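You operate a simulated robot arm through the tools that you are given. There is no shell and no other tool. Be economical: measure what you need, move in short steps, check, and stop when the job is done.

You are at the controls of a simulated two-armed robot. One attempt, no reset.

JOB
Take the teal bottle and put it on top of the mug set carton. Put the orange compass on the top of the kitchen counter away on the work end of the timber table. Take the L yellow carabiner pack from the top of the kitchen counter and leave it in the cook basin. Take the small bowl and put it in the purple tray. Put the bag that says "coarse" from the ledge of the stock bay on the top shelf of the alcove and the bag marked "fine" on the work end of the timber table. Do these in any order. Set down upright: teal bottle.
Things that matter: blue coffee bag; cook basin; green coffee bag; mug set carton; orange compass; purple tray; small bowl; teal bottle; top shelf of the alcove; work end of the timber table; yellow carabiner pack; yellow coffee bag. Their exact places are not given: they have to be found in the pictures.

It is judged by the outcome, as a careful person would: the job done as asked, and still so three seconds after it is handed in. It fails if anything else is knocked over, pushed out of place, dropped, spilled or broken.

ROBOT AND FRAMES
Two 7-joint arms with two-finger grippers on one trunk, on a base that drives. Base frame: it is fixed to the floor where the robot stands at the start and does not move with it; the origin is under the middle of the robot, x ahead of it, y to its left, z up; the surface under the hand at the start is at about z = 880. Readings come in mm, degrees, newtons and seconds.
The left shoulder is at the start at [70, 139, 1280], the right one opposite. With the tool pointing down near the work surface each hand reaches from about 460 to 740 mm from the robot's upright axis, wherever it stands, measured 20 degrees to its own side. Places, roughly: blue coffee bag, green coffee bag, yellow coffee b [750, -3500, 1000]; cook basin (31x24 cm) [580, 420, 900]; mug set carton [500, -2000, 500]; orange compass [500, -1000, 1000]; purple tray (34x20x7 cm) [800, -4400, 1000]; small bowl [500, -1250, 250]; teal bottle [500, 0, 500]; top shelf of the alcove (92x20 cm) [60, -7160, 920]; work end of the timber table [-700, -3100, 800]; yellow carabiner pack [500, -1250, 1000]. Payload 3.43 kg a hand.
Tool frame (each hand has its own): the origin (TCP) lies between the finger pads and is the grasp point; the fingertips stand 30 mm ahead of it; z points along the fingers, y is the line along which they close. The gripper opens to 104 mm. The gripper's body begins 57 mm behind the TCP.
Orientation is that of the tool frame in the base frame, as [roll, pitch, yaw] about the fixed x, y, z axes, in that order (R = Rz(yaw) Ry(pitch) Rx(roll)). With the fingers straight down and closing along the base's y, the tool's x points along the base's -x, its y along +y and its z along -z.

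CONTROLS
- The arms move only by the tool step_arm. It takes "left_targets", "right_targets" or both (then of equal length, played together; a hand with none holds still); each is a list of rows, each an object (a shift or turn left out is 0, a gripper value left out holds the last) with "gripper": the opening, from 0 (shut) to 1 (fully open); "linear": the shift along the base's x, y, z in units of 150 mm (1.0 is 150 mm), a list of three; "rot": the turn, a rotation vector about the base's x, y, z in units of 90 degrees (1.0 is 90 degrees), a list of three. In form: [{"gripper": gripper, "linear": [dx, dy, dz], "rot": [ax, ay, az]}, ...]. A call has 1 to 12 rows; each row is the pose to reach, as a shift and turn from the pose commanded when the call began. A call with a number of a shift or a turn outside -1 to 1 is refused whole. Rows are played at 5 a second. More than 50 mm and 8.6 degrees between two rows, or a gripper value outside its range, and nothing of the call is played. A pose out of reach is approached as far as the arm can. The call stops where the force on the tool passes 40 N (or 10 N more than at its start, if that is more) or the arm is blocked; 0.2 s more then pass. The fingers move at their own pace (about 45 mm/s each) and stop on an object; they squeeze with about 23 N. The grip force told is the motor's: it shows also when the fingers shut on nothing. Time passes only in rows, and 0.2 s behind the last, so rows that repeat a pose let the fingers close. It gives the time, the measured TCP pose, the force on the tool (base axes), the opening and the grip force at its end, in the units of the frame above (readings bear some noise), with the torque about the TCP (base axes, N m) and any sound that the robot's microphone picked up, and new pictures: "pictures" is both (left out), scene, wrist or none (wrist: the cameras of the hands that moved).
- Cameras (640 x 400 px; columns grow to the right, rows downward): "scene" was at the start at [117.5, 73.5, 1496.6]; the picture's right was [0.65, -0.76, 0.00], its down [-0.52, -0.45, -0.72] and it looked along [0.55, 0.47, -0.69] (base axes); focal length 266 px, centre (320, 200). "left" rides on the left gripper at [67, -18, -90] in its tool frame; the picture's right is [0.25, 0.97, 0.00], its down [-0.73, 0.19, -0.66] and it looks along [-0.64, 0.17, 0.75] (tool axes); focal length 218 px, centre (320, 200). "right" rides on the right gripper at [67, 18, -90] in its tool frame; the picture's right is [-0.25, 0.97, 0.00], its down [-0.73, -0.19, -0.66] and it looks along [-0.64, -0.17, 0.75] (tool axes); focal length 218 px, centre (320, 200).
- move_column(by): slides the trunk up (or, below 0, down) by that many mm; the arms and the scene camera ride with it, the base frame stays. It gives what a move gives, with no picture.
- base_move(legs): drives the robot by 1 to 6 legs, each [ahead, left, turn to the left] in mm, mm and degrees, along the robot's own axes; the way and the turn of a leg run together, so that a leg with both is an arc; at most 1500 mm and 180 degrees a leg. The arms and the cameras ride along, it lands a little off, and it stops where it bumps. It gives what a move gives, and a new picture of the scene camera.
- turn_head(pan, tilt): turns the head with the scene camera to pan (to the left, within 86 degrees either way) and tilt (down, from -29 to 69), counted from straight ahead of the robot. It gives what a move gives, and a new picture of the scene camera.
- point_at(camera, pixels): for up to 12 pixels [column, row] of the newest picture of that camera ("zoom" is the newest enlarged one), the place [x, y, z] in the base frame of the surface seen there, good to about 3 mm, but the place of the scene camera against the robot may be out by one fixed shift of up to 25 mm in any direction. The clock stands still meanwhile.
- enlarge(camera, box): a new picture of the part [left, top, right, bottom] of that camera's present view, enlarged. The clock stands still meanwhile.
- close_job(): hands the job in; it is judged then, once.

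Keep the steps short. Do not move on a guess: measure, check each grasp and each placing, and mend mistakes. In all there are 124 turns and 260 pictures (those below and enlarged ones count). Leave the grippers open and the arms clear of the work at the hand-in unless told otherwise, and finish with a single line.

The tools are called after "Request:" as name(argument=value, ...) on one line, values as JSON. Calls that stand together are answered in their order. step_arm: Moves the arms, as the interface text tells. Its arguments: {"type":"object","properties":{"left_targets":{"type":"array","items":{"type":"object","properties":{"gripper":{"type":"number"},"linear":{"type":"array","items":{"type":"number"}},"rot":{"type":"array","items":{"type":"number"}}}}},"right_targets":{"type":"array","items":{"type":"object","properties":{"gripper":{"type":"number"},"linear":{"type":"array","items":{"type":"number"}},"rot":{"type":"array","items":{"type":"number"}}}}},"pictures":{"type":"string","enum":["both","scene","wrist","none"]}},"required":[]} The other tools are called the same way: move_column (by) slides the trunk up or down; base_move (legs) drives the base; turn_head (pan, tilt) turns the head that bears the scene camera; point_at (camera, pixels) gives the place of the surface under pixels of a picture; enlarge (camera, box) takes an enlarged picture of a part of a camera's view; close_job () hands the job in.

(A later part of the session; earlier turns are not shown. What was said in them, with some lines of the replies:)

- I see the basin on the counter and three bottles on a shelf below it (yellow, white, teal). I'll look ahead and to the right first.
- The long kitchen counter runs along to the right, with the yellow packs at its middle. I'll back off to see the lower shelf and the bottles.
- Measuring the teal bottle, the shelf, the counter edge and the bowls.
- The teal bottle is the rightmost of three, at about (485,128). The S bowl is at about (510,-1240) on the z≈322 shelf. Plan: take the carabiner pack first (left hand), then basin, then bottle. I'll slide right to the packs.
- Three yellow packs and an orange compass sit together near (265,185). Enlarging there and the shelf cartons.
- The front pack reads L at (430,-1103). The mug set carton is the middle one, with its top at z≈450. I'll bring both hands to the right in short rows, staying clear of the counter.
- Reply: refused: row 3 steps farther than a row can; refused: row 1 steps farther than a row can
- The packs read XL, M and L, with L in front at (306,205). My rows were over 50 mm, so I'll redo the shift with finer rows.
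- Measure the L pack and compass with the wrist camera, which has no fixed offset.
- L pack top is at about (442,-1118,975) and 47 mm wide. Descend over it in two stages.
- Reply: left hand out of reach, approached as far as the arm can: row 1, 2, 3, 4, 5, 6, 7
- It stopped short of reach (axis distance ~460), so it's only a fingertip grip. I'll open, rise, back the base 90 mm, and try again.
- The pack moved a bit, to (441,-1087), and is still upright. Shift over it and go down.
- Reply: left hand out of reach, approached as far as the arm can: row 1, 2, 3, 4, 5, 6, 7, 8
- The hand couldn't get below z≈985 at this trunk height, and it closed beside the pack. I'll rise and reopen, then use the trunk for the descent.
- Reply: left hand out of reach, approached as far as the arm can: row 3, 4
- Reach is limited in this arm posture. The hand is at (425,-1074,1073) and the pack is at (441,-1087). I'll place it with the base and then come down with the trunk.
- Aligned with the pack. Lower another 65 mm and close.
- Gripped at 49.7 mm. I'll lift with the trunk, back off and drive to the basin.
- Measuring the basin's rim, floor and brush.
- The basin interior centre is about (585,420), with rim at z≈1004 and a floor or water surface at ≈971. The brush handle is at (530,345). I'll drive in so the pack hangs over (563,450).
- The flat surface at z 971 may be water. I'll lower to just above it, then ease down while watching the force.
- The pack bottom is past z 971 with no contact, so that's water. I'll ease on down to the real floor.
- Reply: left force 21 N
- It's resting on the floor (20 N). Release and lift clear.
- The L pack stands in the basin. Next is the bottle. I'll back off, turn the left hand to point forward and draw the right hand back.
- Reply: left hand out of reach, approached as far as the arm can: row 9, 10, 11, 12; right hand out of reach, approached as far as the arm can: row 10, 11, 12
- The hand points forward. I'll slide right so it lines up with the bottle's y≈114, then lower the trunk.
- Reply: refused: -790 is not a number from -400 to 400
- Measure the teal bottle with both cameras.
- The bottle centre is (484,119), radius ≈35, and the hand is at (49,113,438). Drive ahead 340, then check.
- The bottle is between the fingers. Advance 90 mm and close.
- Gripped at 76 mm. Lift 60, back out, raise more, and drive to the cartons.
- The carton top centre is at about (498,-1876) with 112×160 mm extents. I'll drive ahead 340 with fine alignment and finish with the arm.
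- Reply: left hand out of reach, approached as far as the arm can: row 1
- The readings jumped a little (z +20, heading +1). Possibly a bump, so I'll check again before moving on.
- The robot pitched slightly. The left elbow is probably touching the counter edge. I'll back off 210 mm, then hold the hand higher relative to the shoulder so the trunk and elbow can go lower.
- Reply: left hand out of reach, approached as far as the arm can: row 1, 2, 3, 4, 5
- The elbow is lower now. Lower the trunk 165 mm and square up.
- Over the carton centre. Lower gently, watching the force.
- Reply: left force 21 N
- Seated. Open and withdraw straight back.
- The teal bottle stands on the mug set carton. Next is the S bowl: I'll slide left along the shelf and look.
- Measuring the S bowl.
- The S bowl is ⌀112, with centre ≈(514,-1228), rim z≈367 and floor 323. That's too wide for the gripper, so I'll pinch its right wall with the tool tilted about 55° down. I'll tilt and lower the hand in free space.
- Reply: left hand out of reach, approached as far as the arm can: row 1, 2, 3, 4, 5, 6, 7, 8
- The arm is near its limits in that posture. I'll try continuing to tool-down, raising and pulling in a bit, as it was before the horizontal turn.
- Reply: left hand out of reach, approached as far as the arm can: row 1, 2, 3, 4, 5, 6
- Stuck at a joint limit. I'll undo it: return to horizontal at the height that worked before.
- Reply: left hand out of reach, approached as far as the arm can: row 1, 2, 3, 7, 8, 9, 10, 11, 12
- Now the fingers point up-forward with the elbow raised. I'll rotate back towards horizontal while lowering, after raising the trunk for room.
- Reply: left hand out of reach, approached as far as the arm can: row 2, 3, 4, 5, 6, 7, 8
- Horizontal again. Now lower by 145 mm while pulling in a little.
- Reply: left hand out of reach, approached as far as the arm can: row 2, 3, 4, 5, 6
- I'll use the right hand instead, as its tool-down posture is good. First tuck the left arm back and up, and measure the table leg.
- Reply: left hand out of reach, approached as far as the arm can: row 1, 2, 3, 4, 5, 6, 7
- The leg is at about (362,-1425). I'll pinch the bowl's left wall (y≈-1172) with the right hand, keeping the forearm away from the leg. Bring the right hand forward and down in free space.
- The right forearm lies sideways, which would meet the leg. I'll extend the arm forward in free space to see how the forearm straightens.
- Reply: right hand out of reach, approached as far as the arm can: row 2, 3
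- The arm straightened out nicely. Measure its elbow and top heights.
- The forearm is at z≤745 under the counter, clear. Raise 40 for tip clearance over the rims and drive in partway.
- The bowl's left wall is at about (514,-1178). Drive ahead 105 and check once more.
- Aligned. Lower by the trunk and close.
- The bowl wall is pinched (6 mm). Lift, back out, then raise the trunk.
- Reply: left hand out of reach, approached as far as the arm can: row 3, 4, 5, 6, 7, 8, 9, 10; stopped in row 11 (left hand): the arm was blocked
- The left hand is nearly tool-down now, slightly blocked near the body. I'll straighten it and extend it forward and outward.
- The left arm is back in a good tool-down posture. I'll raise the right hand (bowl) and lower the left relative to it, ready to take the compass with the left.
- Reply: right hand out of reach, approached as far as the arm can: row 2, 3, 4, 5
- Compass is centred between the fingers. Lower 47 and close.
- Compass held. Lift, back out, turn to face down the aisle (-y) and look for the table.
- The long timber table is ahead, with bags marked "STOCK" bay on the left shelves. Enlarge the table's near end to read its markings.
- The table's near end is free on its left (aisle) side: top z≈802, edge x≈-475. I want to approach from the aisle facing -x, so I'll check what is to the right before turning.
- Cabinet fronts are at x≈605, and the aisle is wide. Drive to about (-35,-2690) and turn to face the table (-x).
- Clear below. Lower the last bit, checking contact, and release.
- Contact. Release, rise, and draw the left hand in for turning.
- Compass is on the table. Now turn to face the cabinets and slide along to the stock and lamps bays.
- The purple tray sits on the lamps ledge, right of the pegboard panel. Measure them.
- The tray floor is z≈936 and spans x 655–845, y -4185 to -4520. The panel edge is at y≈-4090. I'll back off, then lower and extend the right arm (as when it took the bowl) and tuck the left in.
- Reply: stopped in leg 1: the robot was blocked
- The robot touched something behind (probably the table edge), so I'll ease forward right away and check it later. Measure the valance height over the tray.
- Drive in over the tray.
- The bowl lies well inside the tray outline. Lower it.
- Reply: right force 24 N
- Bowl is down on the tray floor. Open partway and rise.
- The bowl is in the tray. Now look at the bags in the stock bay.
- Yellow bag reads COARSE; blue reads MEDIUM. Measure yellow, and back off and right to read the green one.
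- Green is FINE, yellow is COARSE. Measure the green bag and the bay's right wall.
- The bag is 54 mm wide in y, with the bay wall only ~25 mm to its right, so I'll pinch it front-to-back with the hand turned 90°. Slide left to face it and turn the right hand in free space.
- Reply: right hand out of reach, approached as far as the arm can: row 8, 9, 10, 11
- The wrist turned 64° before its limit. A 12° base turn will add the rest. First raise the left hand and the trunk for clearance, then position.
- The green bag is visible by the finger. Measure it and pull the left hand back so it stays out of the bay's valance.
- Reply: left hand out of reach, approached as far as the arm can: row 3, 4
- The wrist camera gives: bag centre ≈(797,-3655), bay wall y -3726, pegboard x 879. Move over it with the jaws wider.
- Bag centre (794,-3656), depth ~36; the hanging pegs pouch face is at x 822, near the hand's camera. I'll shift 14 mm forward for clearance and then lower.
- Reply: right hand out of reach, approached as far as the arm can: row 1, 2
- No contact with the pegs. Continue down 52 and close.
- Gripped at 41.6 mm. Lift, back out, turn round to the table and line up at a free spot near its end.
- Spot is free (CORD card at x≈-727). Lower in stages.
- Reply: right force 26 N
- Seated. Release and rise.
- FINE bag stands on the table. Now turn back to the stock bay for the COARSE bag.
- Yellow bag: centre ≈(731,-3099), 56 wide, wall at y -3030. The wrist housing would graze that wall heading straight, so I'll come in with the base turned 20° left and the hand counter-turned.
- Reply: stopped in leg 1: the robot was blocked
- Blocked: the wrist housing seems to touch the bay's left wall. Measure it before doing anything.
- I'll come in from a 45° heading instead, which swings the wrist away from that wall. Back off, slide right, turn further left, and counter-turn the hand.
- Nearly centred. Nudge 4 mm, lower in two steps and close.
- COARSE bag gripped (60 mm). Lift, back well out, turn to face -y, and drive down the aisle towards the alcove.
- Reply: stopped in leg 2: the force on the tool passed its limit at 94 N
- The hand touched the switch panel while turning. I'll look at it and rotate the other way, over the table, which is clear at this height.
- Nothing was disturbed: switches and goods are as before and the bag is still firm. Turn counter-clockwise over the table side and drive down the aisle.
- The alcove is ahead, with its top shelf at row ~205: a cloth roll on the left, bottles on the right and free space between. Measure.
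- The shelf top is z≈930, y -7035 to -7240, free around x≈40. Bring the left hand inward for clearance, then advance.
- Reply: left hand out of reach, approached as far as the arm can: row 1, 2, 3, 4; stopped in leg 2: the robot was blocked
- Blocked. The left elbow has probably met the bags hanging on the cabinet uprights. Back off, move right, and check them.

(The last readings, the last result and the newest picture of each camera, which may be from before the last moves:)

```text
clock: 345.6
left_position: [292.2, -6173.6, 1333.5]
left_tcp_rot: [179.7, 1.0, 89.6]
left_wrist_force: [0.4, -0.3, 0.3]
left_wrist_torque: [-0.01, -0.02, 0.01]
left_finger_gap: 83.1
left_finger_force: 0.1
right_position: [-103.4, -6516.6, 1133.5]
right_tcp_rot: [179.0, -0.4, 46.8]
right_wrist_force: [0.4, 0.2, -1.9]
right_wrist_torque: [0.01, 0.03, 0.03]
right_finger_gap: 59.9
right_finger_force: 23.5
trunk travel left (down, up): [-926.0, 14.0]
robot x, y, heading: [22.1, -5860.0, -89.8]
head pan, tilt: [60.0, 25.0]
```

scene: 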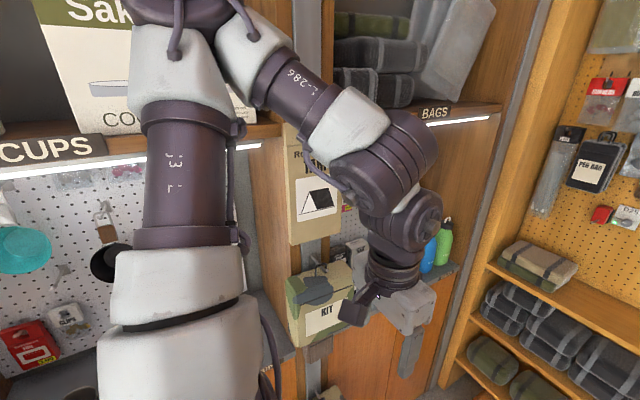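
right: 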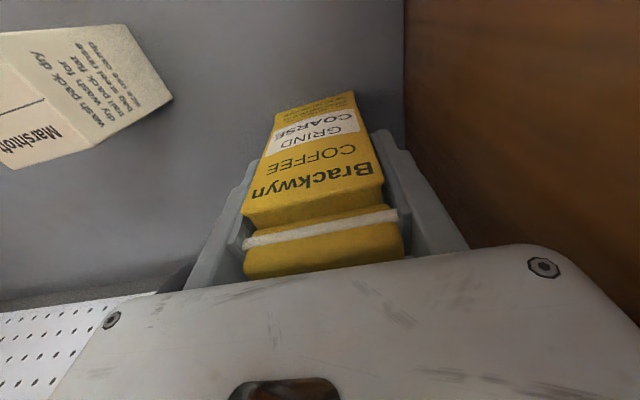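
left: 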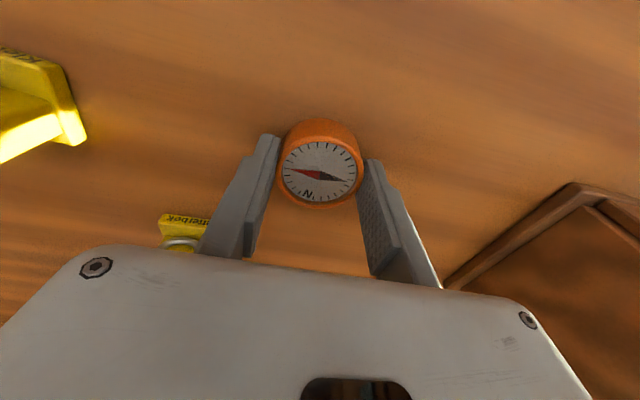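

TARP and KIT still hang properly. With the robot at x≈70 there's margin. Advance in stages.

Request:
base_move(legs=[[0, 45, -0.2], [480, 0, 0]])

Request:
turn_head(pan=-5, tilt=35)

Request:
enlarge(camera="right", box=[0, 0, 640, 400])

```text
clock: 348.9
left_position: [336.7, -6649.4, 1333.5]
left_tcp_rot: [179.7, 1.0, 89.7]
left_wrist_force: [0.0, 0.3, 0.9]
left_wrist_torque: [-0.01, -0.02, -0.02]
left_finger_gap: 83.3
left_finger_force: 0.2
right_position: [-58.7, -6993.6, 1134.7]
right_tcp_rot: [178.9, -0.4, 46.8]
right_wrist_force: [1.2, 0.4, -1.9]
right_wrist_torque: [0.0, 0.01, -0.04]
right_finger_gap: 60.0
right_finger_force: 22.8
trunk travel left (down, up): [-926.0, 14.0]
robot x, y, heading: [67.6, -6338.1, -90.0]
head pan, tilt: [60.0, 25.0]
```

scene: 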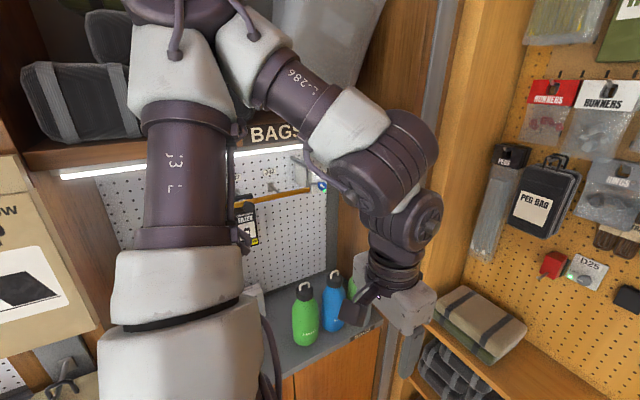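

```text
clock: 350.3
left_position: [335.3, -6652.9, 1334.4]
left_tcp_rot: [179.7, 1.0, 89.7]
left_wrist_force: [0.4, -0.1, -0.1]
left_wrist_torque: [-0.01, 0.02, 0.04]
left_finger_gap: 83.2
left_finger_force: 0.1
right_position: [-59.0, -6994.2, 1132.5]
right_tcp_rot: [178.9, -0.4, 46.9]
right_wrist_force: [0.1, 0.7, -1.5]
right_wrist_torque: [0.02, 0.03, 0.01]
right_finger_gap: 59.7
right_finger_force: 22.9
trunk travel left (down, up): [-926.0, 14.0]
robot x, y, heading: [67.5, -6338.3, -89.7]
head pan, tilt: [-5.0, 35.0]
```

scene: 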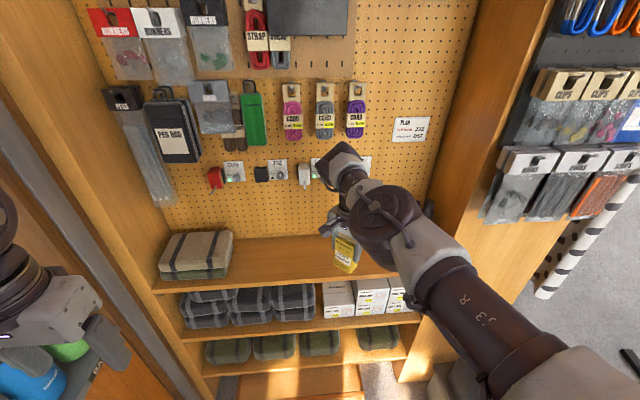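

```text
1.00 times, centred on (320, 200) of right (not enlarged: the box is as wide or as high as the picture)
```

zoom: 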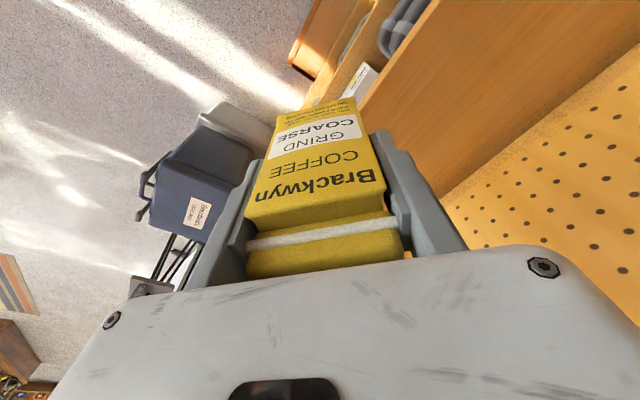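

Box with bottles starts at x≈-246, so x≈-60 is free. Advance 110 more.

Request:
base_move(legs=[[110, 0, 0]])

Request:
move_column(by=-100)

Request:
enlarge(camera="right", box=[0, 0, 640, 400])

Request:
enlarge(camera="scene", box=[200, 120, 460, 330])

```text
clock: 351.5
left_position: [336.4, -6754.6, 1336.6]
left_tcp_rot: [179.7, 1.3, 89.7]
left_wrist_force: [0.6, 0.4, -0.2]
left_wrist_torque: [-0.09, -0.01, 0.0]
left_finger_gap: 83.1
left_finger_force: 0.1
right_position: [-57.4, -7097.9, 1135.6]
right_tcp_rot: [178.7, -0.2, 46.9]
right_wrist_force: [0.1, 1.0, -1.5]
right_wrist_torque: [-0.05, 0.0, 0.04]
right_finger_gap: 59.7
right_finger_force: 23.5
trunk travel left (down, up): [-926.0, 14.0]
robot x, y, heading: [65.9, -6444.6, -90.0]
head pan, tilt: [-5.0, 35.0]
```

scene: 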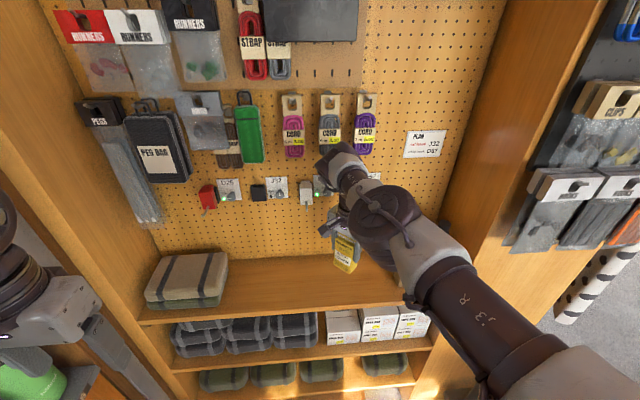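

```text
clock: 352.8
left_position: [337.9, -6760.8, 1234.2]
left_tcp_rot: [179.7, 1.0, 89.6]
left_wrist_force: [-0.3, -0.5, -0.9]
left_wrist_torque: [0.01, 0.0, 0.03]
left_finger_gap: 83.1
left_finger_force: 0.1
right_position: [-58.2, -7104.9, 1031.7]
right_tcp_rot: [178.9, -0.4, 47.0]
right_wrist_force: [-0.6, 0.1, -3.0]
right_wrist_torque: [-0.02, 0.01, 0.0]
right_finger_gap: 59.8
right_finger_force: 22.8
trunk travel left (down, up): [-826.0, 114.0]
robot x, y, heading: [68.5, -6452.0, -89.6]
head pan, tilt: [-5.0, 35.0]
```

```text
1.00 times, centred on (320, 200) of right (not enlarged: the box is as wide or as high as the picture)
```

zoom: 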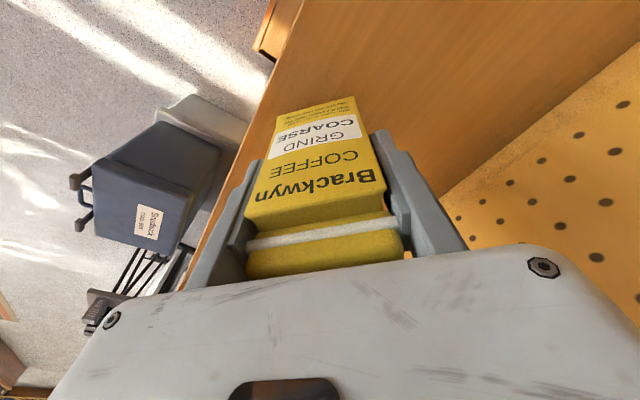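

```text
1.90 times, centred on (330, 225) of scene
```

zoom: 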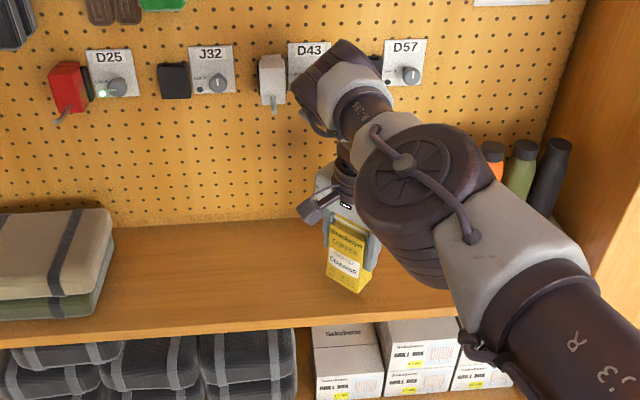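

The bag is over the shelf with margin. Lower to contact.

Request:
move_column(by=-19)

Request:
move_column(by=-5)

Request:
move_column(by=-3)

```text
clock: 353.5
left_position: [337.9, -6762.8, 1216.7]
left_tcp_rot: [179.6, 1.0, 89.6]
left_wrist_force: [-0.2, 0.8, 0.7]
left_wrist_torque: [-0.01, 0.03, -0.02]
left_finger_gap: 83.3
left_finger_force: 0.1
right_position: [-57.8, -7105.1, 1013.3]
right_tcp_rot: [179.0, -0.5, 46.8]
right_wrist_force: [-0.7, -0.1, -2.0]
right_wrist_torque: [-0.01, -0.03, 0.0]
right_finger_gap: 60.0
right_finger_force: 22.8
trunk travel left (down, up): [-807.0, 133.0]
robot x, y, heading: [64.3, -6445.3, -89.9]
head pan, tilt: [-5.0, 35.0]
```

```text
clock: 354.0
left_position: [336.1, -6762.8, 1210.4]
left_tcp_rot: [179.7, 0.9, 89.7]
left_wrist_force: [0.8, -0.2, -0.4]
left_wrist_torque: [0.0, 0.0, -0.02]
left_finger_gap: 83.5
left_finger_force: 0.0
right_position: [-57.6, -7105.3, 1008.7]
right_tcp_rot: [179.0, -0.4, 47.0]
right_wrist_force: [0.5, 1.2, -2.4]
right_wrist_torque: [0.03, -0.01, -0.02]
right_finger_gap: 59.7
right_finger_force: 23.4
trunk travel left (down, up): [-802.0, 138.0]
robot x, y, heading: [65.2, -6448.6, -89.7]
head pan, tilt: [-5.0, 35.0]
```

```text
clock: 354.6
left_position: [337.9, -6759.8, 1207.2]
left_tcp_rot: [179.6, 1.1, 89.7]
left_wrist_force: [0.2, 0.0, 0.5]
left_wrist_torque: [0.0, 0.0, 0.03]
left_finger_gap: 83.4
left_finger_force: 0.0
right_position: [-57.0, -7103.3, 1008.4]
right_tcp_rot: [178.8, -0.1, 46.9]
right_wrist_force: [-0.4, -2.2, 14.1]
right_wrist_torque: [-0.15, 0.62, 0.08]
right_finger_gap: 59.6
right_finger_force: 23.0
trunk travel left (down, up): [-799.0, 141.0]
robot x, y, heading: [65.7, -6451.1, -89.8]
head pan, tilt: [-5.0, 35.0]
```

Contact at 14 N. Release, rise, and look.

Request:
step_arm(right_targets=[{"gripper": 0.95}, {"gripper": 0.95}, {"gripper": 0.95}, {"gripper": 0.95}], pictures="none")

Request:
move_column(by=125)

Request:
base_move(legs=[[-250, 0, 0]])

Request:
enlarge(camera="scene", box=[160, 120, 460, 340])

```text
clock: 355.6
left_position: [336.4, -6761.0, 1206.7]
left_tcp_rot: [179.6, 1.0, 89.7]
left_wrist_force: [-0.6, 0.1, 0.1]
left_wrist_torque: [0.03, -0.02, 0.0]
left_finger_gap: 83.3
left_finger_force: 0.1
right_position: [-56.5, -7104.4, 1006.3]
right_tcp_rot: [179.0, -0.5, 46.9]
right_wrist_force: [-0.3, -0.1, -0.2]
right_wrist_torque: [-0.01, -0.01, -0.05]
right_finger_gap: 98.5
right_finger_force: 0.1
trunk travel left (down, up): [-799.0, 141.0]
robot x, y, heading: [71.2, -6446.0, -89.9]
head pan, tilt: [-5.0, 35.0]
```

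```text
clock: 357.1
left_position: [338.6, -6761.7, 1332.0]
left_tcp_rot: [179.6, 1.1, 89.8]
left_wrist_force: [-0.2, 0.1, -0.5]
left_wrist_torque: [-0.01, -0.04, 0.0]
left_finger_gap: 83.2
left_finger_force: 0.0
right_position: [-57.1, -7105.4, 1129.8]
right_tcp_rot: [179.0, -0.5, 46.9]
right_wrist_force: [0.4, -0.2, -0.6]
right_wrist_torque: [0.01, 0.07, 0.03]
right_finger_gap: 98.9
right_finger_force: 0.0
trunk travel left (down, up): [-924.0, 16.0]
robot x, y, heading: [67.4, -6447.4, -89.6]
head pan, tilt: [-5.0, 35.0]
```

```text
clock: 358.9
left_position: [336.1, -6513.6, 1331.0]
left_tcp_rot: [179.7, 0.7, 89.7]
left_wrist_force: [0.5, -0.4, -0.1]
left_wrist_torque: [0.07, -0.01, 0.0]
left_finger_gap: 83.1
left_finger_force: 0.0
right_position: [-57.8, -6854.8, 1129.2]
right_tcp_rot: [179.1, -0.6, 46.8]
right_wrist_force: [-0.7, 0.7, 0.3]
right_wrist_torque: [0.02, -0.03, 0.02]
right_finger_gap: 98.7
right_finger_force: 0.0
trunk travel left (down, up): [-924.0, 16.0]
robot x, y, heading: [66.5, -6193.8, -89.6]
head pan, tilt: [-5.0, 35.0]
```

scene: 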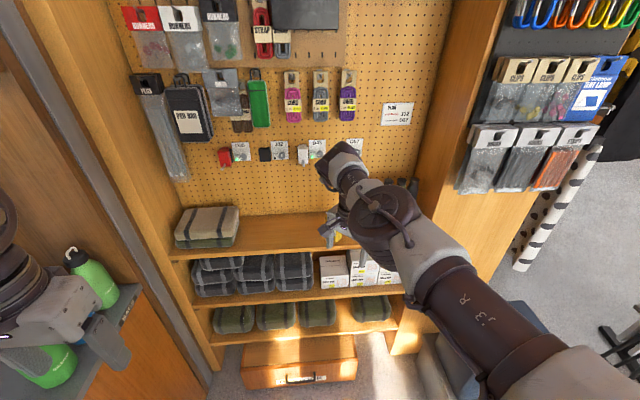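

```text
1.82 times, centred on (310, 230) of scene
```

zoom: 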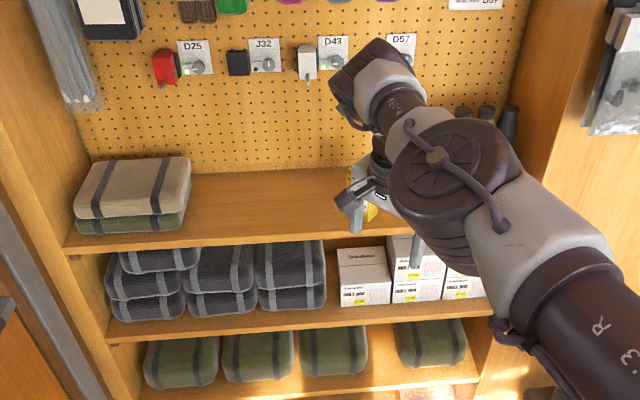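

The bag is hidden behind the hand. Back further and right to check it.

Request:
base_move(legs=[[-300, -80, 0]])

Request:
turn_head(pan=15, tilt=20)

Request:
enlarge(camera="scene", box=[280, 120, 520, 280])

Request:
turn_head(pan=70, tilt=20)

```text
clock: 361.0
left_position: [254.6, -6213.5, 1330.7]
left_tcp_rot: [179.7, 0.9, 89.4]
left_wrist_force: [0.5, 0.1, -0.6]
left_wrist_torque: [0.03, 0.01, -0.01]
left_finger_gap: 83.1
left_finger_force: 0.1
right_position: [-142.8, -6552.4, 1128.4]
right_tcp_rot: [179.0, -0.6, 46.7]
right_wrist_force: [0.0, -0.1, 0.5]
right_wrist_torque: [0.03, 0.0, 0.01]
right_finger_gap: 98.8
right_finger_force: 0.0
trunk travel left (down, up): [-924.0, 16.0]
robot x, y, heading: [-18.0, -5892.7, -90.0]
head pan, tilt: [-5.0, 35.0]
```

scene: 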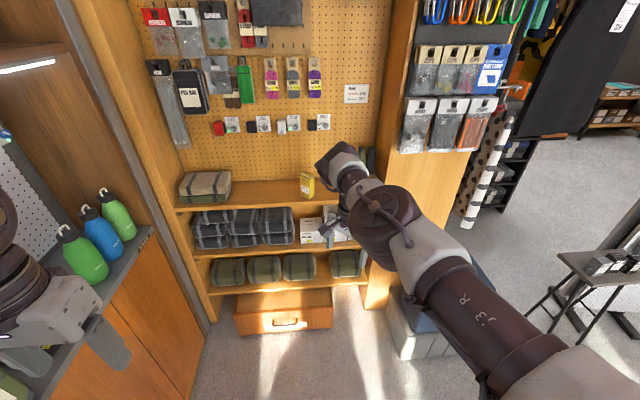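

```text
clock: 361.9
left_position: [255.5, -6209.0, 1332.4]
left_tcp_rot: [179.7, 1.1, 89.4]
left_wrist_force: [0.0, 0.0, -0.2]
left_wrist_torque: [-0.03, 0.0, 0.01]
left_finger_gap: 83.1
left_finger_force: 0.0
right_position: [-141.5, -6550.0, 1130.7]
right_tcp_rot: [179.0, -0.4, 46.6]
right_wrist_force: [-0.1, 0.5, 0.5]
right_wrist_torque: [-0.01, 0.01, 0.0]
right_finger_gap: 98.7
right_finger_force: 0.0
trunk travel left (down, up): [-924.0, 16.0]
robot x, y, heading: [-15.0, -5897.0, -90.0]
head pan, tilt: [15.0, 20.0]
```

scene: 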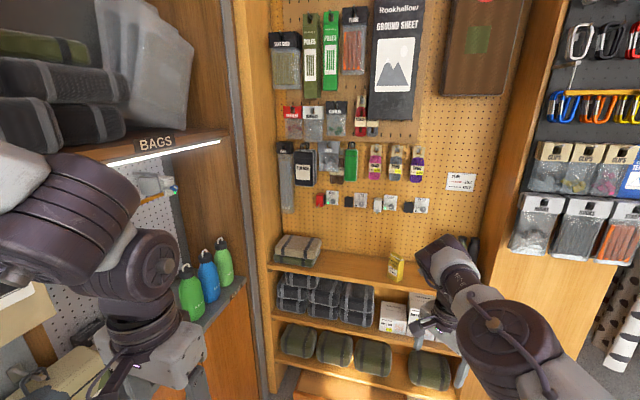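

```text
2.50 times, centred on (400, 200) of scene
```

zoom: 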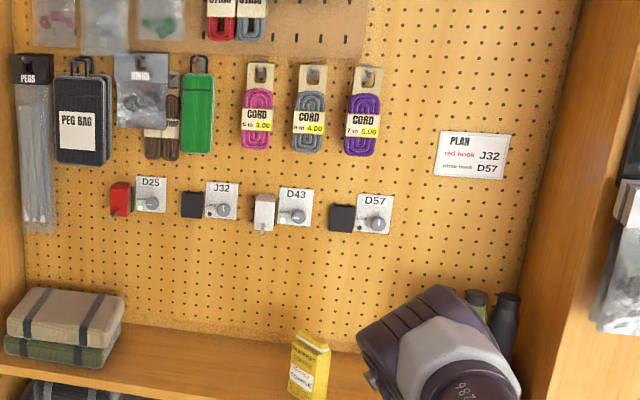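

```text
clock: 363.1
left_position: [253.9, -6209.3, 1331.9]
left_tcp_rot: [179.7, 1.0, 89.4]
left_wrist_force: [0.0, -1.0, -0.3]
left_wrist_torque: [-0.03, 0.03, 0.03]
left_finger_gap: 83.2
left_finger_force: 0.1
right_position: [-141.9, -6551.3, 1130.4]
right_tcp_rot: [178.9, -0.5, 46.6]
right_wrist_force: [0.6, 0.5, 0.4]
right_wrist_torque: [0.0, 0.0, -0.01]
right_finger_gap: 99.1
right_finger_force: 0.1
trunk travel left (down, up): [-924.0, 16.0]
robot x, y, heading: [-15.9, -5896.1, -90.2]
head pan, tilt: [70.0, 20.0]
```

scene: 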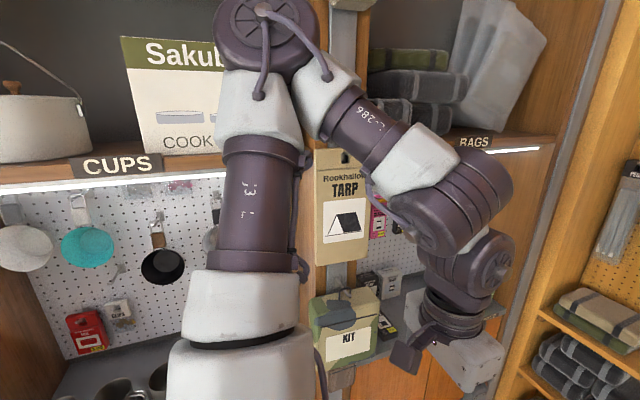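

The COARSE bag stands on the alcove's top shelf, and the hanging goods are in place. Every item has been checked where it was put, the grippers are open and the arms are clear. Handing in.

Request:
close_job()

```text
The job is handed in.
```

All six items were put where asked and the job is handed in: teal bottle upright on the mug set carton, compass and "fine" bag on the timber table's work end, L carabiner pack standing in the water-filled cook basin, small bowl in the purple tray, and "coarse" bag on the alcove's top shelf. The robot bumped the counter, a bay wall, the switch panel and probably the timber table and hanging bags along the way, with nothing seen out of place in the pictures afterwards.
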